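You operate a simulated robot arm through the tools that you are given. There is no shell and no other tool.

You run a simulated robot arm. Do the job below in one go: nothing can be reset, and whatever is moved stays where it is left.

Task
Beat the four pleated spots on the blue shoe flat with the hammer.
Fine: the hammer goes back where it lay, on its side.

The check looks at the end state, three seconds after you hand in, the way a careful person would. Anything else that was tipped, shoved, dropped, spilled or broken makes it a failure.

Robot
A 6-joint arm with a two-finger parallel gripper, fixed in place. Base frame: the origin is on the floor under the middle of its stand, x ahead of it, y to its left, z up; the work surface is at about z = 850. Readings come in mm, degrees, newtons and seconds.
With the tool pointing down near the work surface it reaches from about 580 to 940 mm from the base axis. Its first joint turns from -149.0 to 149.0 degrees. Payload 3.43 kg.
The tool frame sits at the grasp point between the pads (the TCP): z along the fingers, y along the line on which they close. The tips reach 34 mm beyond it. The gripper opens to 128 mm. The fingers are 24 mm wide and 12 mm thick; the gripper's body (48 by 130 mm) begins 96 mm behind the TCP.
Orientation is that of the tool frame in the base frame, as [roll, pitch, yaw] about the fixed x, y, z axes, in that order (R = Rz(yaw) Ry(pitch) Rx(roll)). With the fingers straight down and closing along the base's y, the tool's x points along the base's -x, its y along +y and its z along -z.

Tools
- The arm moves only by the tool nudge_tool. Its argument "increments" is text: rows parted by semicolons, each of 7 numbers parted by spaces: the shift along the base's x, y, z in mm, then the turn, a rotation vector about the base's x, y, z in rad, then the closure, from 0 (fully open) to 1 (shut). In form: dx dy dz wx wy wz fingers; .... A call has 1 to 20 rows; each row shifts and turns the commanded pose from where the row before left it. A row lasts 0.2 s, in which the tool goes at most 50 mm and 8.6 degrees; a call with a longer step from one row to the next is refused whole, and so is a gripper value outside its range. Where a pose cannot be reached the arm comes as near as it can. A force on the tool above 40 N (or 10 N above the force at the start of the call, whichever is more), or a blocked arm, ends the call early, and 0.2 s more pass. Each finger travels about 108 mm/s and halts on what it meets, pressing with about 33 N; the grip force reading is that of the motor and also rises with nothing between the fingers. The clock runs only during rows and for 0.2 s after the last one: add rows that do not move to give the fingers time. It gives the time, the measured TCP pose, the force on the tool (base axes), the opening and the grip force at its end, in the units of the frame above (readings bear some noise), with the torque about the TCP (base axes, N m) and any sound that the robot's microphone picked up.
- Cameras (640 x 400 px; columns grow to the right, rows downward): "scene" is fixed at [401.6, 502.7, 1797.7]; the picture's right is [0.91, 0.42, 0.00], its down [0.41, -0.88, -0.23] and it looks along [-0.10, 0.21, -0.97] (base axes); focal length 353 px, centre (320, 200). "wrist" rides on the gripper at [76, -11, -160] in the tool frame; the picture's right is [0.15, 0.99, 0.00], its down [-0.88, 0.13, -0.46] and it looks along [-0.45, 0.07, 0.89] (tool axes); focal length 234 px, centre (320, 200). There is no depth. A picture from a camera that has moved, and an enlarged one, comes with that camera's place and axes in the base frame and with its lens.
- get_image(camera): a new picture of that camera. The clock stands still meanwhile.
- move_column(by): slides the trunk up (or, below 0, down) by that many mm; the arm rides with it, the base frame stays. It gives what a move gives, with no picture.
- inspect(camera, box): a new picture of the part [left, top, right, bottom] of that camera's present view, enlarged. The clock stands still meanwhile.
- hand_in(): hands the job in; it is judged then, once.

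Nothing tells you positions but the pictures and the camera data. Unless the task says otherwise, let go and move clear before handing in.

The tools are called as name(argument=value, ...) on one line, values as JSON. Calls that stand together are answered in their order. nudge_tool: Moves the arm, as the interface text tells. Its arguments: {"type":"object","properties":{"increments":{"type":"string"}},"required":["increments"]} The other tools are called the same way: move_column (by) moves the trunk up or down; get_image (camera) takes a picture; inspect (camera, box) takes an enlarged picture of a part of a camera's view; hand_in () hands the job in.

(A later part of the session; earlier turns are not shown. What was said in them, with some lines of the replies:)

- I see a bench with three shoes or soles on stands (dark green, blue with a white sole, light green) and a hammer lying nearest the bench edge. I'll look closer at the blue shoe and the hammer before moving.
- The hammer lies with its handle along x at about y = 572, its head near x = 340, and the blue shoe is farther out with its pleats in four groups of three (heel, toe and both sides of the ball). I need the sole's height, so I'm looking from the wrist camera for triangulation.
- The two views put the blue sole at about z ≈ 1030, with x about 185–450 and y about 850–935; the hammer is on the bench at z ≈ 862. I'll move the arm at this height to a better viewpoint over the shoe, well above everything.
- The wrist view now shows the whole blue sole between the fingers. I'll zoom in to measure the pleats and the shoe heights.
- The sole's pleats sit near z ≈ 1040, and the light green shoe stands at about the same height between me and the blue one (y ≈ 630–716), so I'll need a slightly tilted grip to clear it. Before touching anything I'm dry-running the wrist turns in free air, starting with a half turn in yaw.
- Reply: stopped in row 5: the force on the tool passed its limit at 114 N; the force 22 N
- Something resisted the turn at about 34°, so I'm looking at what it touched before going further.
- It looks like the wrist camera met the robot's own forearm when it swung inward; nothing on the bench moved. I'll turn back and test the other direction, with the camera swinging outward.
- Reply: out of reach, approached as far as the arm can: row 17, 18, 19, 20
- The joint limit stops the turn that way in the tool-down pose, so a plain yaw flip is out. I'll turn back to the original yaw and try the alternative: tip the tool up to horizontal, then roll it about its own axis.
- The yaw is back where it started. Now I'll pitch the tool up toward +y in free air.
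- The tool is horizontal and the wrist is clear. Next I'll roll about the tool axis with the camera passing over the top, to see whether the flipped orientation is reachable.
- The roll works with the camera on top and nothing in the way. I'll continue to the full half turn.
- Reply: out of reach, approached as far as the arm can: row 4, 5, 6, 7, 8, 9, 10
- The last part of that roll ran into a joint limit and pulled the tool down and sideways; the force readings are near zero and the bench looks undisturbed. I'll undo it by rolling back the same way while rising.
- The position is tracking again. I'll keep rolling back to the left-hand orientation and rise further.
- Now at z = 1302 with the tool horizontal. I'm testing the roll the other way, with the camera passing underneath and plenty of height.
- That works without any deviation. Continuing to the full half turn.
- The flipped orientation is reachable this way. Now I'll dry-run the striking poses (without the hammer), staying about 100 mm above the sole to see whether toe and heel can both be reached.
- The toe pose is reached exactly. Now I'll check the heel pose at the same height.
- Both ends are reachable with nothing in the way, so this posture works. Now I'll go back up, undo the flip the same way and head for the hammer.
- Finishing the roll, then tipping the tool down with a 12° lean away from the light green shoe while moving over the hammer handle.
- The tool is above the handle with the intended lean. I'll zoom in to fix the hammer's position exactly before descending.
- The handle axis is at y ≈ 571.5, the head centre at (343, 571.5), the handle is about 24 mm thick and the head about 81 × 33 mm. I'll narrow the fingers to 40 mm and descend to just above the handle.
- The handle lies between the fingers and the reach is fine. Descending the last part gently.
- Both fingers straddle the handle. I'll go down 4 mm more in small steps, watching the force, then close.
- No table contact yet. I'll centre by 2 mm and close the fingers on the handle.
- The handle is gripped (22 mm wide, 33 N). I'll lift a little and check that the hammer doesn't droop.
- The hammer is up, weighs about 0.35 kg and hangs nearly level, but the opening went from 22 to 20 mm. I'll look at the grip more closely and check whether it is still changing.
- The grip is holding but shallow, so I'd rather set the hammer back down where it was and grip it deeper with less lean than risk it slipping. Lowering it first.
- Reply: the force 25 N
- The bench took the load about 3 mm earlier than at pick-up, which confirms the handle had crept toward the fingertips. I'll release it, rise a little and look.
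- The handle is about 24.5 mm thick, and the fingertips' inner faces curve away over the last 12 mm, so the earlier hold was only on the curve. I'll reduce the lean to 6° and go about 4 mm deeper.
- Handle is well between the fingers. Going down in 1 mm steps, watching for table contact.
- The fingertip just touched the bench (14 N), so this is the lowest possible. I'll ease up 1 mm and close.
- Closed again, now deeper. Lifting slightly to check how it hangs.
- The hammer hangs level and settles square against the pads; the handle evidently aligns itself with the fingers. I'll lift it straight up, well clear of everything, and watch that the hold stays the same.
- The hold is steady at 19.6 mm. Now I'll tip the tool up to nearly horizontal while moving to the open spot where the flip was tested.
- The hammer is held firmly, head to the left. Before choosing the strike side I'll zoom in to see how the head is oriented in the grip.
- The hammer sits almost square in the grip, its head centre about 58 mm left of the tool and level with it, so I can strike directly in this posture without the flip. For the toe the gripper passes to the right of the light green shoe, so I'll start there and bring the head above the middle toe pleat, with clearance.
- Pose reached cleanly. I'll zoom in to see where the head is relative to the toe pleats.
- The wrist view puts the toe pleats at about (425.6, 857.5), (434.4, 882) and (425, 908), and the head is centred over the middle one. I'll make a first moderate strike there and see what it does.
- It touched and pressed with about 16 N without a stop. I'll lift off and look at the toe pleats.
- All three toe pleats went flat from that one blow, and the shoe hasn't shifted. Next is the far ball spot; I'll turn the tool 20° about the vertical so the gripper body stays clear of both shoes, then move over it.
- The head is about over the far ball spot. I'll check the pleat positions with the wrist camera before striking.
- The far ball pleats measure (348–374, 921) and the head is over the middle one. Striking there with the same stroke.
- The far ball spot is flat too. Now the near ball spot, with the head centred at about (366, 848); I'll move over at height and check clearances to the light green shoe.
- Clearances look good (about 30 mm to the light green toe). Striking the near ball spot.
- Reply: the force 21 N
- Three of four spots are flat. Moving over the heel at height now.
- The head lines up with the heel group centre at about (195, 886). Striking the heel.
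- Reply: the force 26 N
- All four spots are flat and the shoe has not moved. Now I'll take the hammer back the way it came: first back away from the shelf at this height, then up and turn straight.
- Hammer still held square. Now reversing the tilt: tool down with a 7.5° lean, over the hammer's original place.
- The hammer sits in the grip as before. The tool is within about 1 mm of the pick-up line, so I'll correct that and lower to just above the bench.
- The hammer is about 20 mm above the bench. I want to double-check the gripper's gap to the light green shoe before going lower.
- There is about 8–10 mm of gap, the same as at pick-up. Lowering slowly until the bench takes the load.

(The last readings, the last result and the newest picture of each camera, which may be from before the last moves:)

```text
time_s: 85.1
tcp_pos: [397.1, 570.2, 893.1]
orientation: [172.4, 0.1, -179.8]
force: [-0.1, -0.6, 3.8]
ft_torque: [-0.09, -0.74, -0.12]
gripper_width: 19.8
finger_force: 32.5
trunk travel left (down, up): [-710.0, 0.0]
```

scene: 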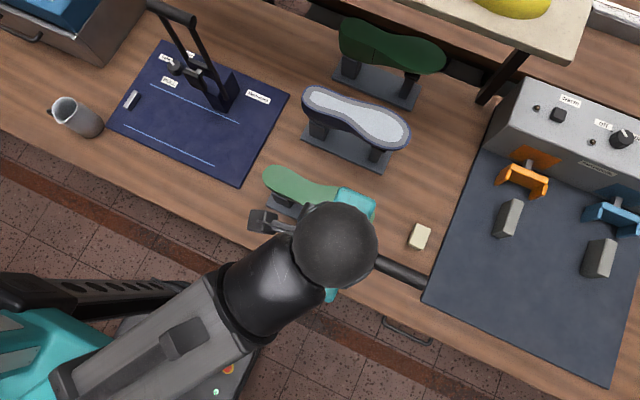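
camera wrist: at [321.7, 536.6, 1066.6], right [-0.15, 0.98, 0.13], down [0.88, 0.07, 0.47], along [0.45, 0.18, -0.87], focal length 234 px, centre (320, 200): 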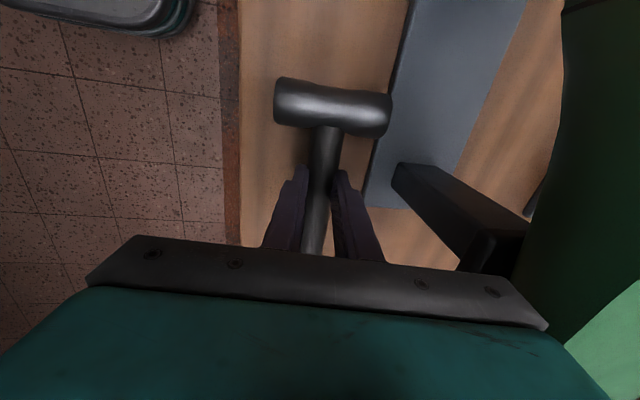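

The tail end touched first, lightly. I'll lower another 2 mm so the hammer lies down almost flat before I let go.

nudge_tool(increments="0 0 -1 0 0 0 1; 0 0 -1 0 0 0 1; 0 0 0 0 0 0 1")

inspect(camera="wrist", box=[220, 60, 420, 185])

```text
time_s: 85.9
tcp_pos: [396.8, 569.4, 891.2]
orientation: [172.4, 0.1, -179.9]
force: [2.2, 7.3, 23.5]
ft_torque: [-0.36, -0.61, -0.05]
gripper_width: 19.8
finger_force: 33.0
trunk travel left (down, up): [-710.0, 0.0]
```

```text
3.20 times, centred on (320, 122) of wrist
camera zoom: at [321.2, 536.5, 1046.9], right [-0.15, 0.98, 0.13], down [0.88, 0.07, 0.47], along [0.45, 0.19, -0.87], focal length 749 px, centre (320, 448)
```

zoom: 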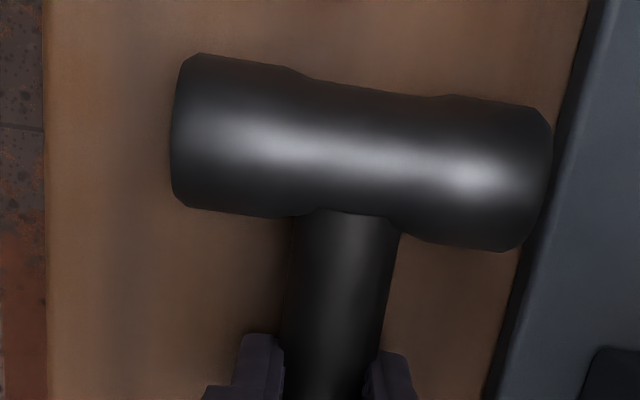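

The hammer now rests on the bench at both head and tail, at the original spot to within about 2 mm. Releasing gently.

nudge_tool(increments="0 0 1 0 0 0 0.9; 0 0 0 0 0 0 0.8; 0 0 0 0 0 0 0.72; 0 0 0 0 0 0 0.6875; 0 0 0 0 0 0 0.6875; 0 0 0 0 0 0 0.6875")

inspect(camera="wrist", box=[220, 60, 420, 185])

```text
time_s: 87.3
tcp_pos: [397.1, 569.8, 890.5]
orientation: [172.4, 0.0, -179.8]
force: [-0.5, -0.2, -0.3]
ft_torque: [-0.03, 0.01, 0.0]
gripper_width: 39.7
finger_force: 0.1
trunk travel left (down, up): [-710.0, 0.0]
```

```text
3.20 times, centred on (320, 122) of wrist
camera zoom: at [321.8, 536.7, 1046.2], right [-0.15, 0.98, 0.13], down [0.88, 0.07, 0.47], along [0.45, 0.18, -0.87], focal length 749 px, centre (320, 448)
```

zoom: 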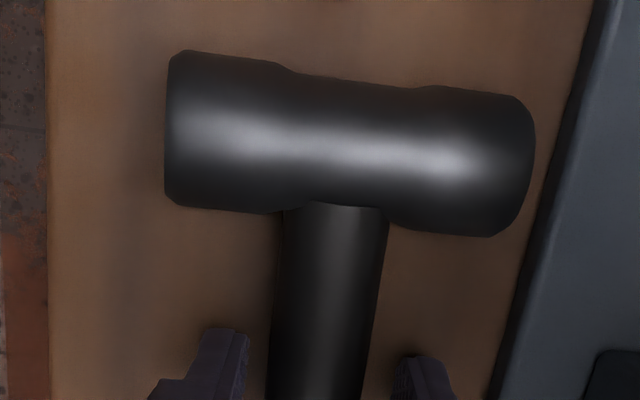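

The hammer lies flat, within about 1 mm of where it was. Retracting straight up and away.

nudge_tool(increments="0 -1.3 10 0 0 0 0.6875; 0 -2.6 20 0 0 0 0.6875; 0 -2.6 20 0 0 0 0.6875; 0 -4 35 0 0 0 0.6875; 0 0 40 0 0 0 0.6875; 0 0 40 0 0 0 0.6875; 0 0 40 0 0 0 0.6875; 0 0 40 0 0 0 0.6875; 0 0 40 0 0 0 0.6875; 0 0 40 0 0 0 0.6875; 0 0 35 0 0 0 0.6875; 0 0 0 0 0 0 0.6875")

get_image(camera="wrist")

get_image(camera="scene")

```text
time_s: 89.9
tcp_pos: [397.3, 558.5, 1249.4]
orientation: [172.5, 0.0, -179.8]
force: [0.3, -0.7, 0.2]
ft_torque: [0.02, 0.0, 0.0]
gripper_width: 40.1
finger_force: 0.0
trunk travel left (down, up): [-710.0, 0.0]
```

```text
taken
camera wrist: at [322.4, 526.1, 1406.0], right [-0.15, 0.98, 0.13], down [0.88, 0.07, 0.47], along [0.45, 0.18, -0.87], focal length 234 px, centre (320, 200)
```

wrist: 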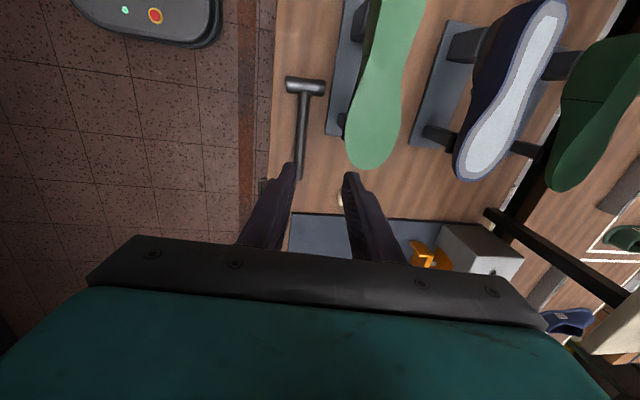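

```text
taken
```

scene: 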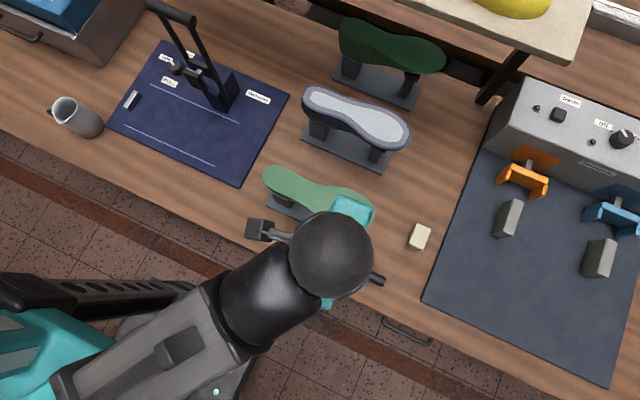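

All clear. I'll move the arm back near its starting place so the scene camera can see everything unobstructed.

nudge_tool(increments="-38.5 8 3.4 -0.0655 0 0 0.5; -38.5 8 3.4 -0.0655 0 0 0.3; -38.5 8 3.4 0 0 0 0; -38.5 8 3.4 0 0 0 0; -38.5 8 3.4 0 0 0 0; -38.5 8 3.4 0 0 0 0; -38.5 8 3.4 0 0 0 0; 0 0 0 0 0 0 0; 0 0 0 0 0 0 0")

get_image(camera="scene")

inspect(camera="scene", box=[270, 200, 450, 310])

inspect(camera="scene", box=[280, 70, 430, 170])

```text
time_s: 91.9
tcp_pos: [128.0, 614.4, 1273.6]
orientation: [180.0, 0.0, -179.8]
force: [-0.4, 0.4, -0.1]
ft_torque: [0.0, 0.02, 0.01]
gripper_width: 128.2
finger_force: 0.2
trunk travel left (down, up): [-710.0, 0.0]
```

```text
taken
```

scene: 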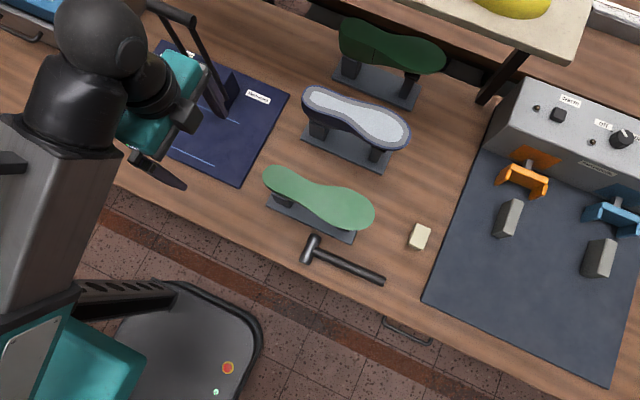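

```text
3.56 times, centred on (360, 255) of scene
camera zoom: at [401.6, 502.7, 1797.7], right [0.91, 0.42, 0.0], down [0.41, -0.88, -0.23], along [-0.1, 0.21, -0.97], focal length 1254 px, centre (178, 4)
```

zoom: 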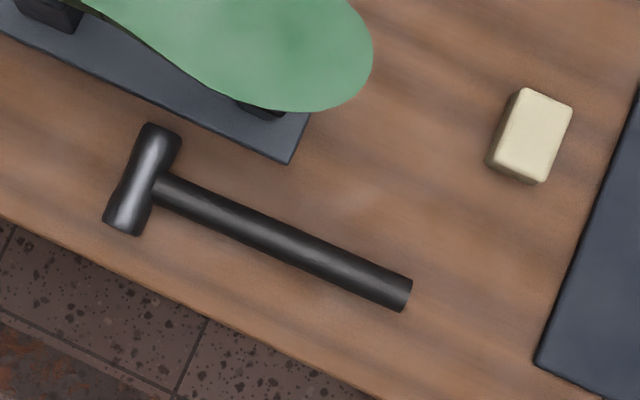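

```text
4.00 times, centred on (355, 120) of scene
camera zoom: at [401.6, 502.7, 1797.7], right [0.91, 0.42, 0.0], down [0.41, -0.88, -0.23], along [-0.1, 0.21, -0.97], focal length 1411 px, centre (180, 520)
```

zoom: 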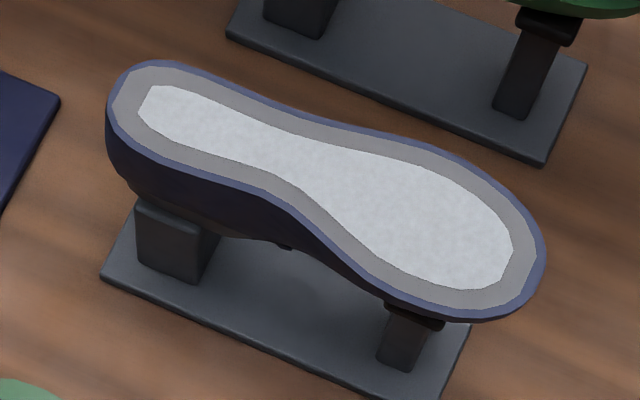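

All four pleated spots on the blue shoe are flat, and the shoe stands where it did. The hammer is back on its side at its original spot to within a few millimetres. Nothing else on the bench has moved and the arm is clear, so I'm handing in.

hand_in()

```text
The job is handed in.
```

The job is done and handed in: all four pleated spots on the blue shoe (toe, heel and both sides of the ball) are beaten flat, with one blow each. I don't have the checker's result.

- **Shoe:** it and its stand are where they were before the blows, as far as the pictures show.
- **Hammer:** it is back on its side where it lay. The head is within about 1 mm, and the end of the handle is about 5 mm off, a turn of roughly 1.4°. I had picked it up, set it down and gripped it again deeper before using it, because the first grip was shallow.
- **Everything else:** nothing else on the bench looks moved in the last pictures. During an early trial turn in the air the tool force reached 114 N and the move stopped. I think the wrist camera met the robot's own forearm.

The arm is back near its starting place with the gripper open.
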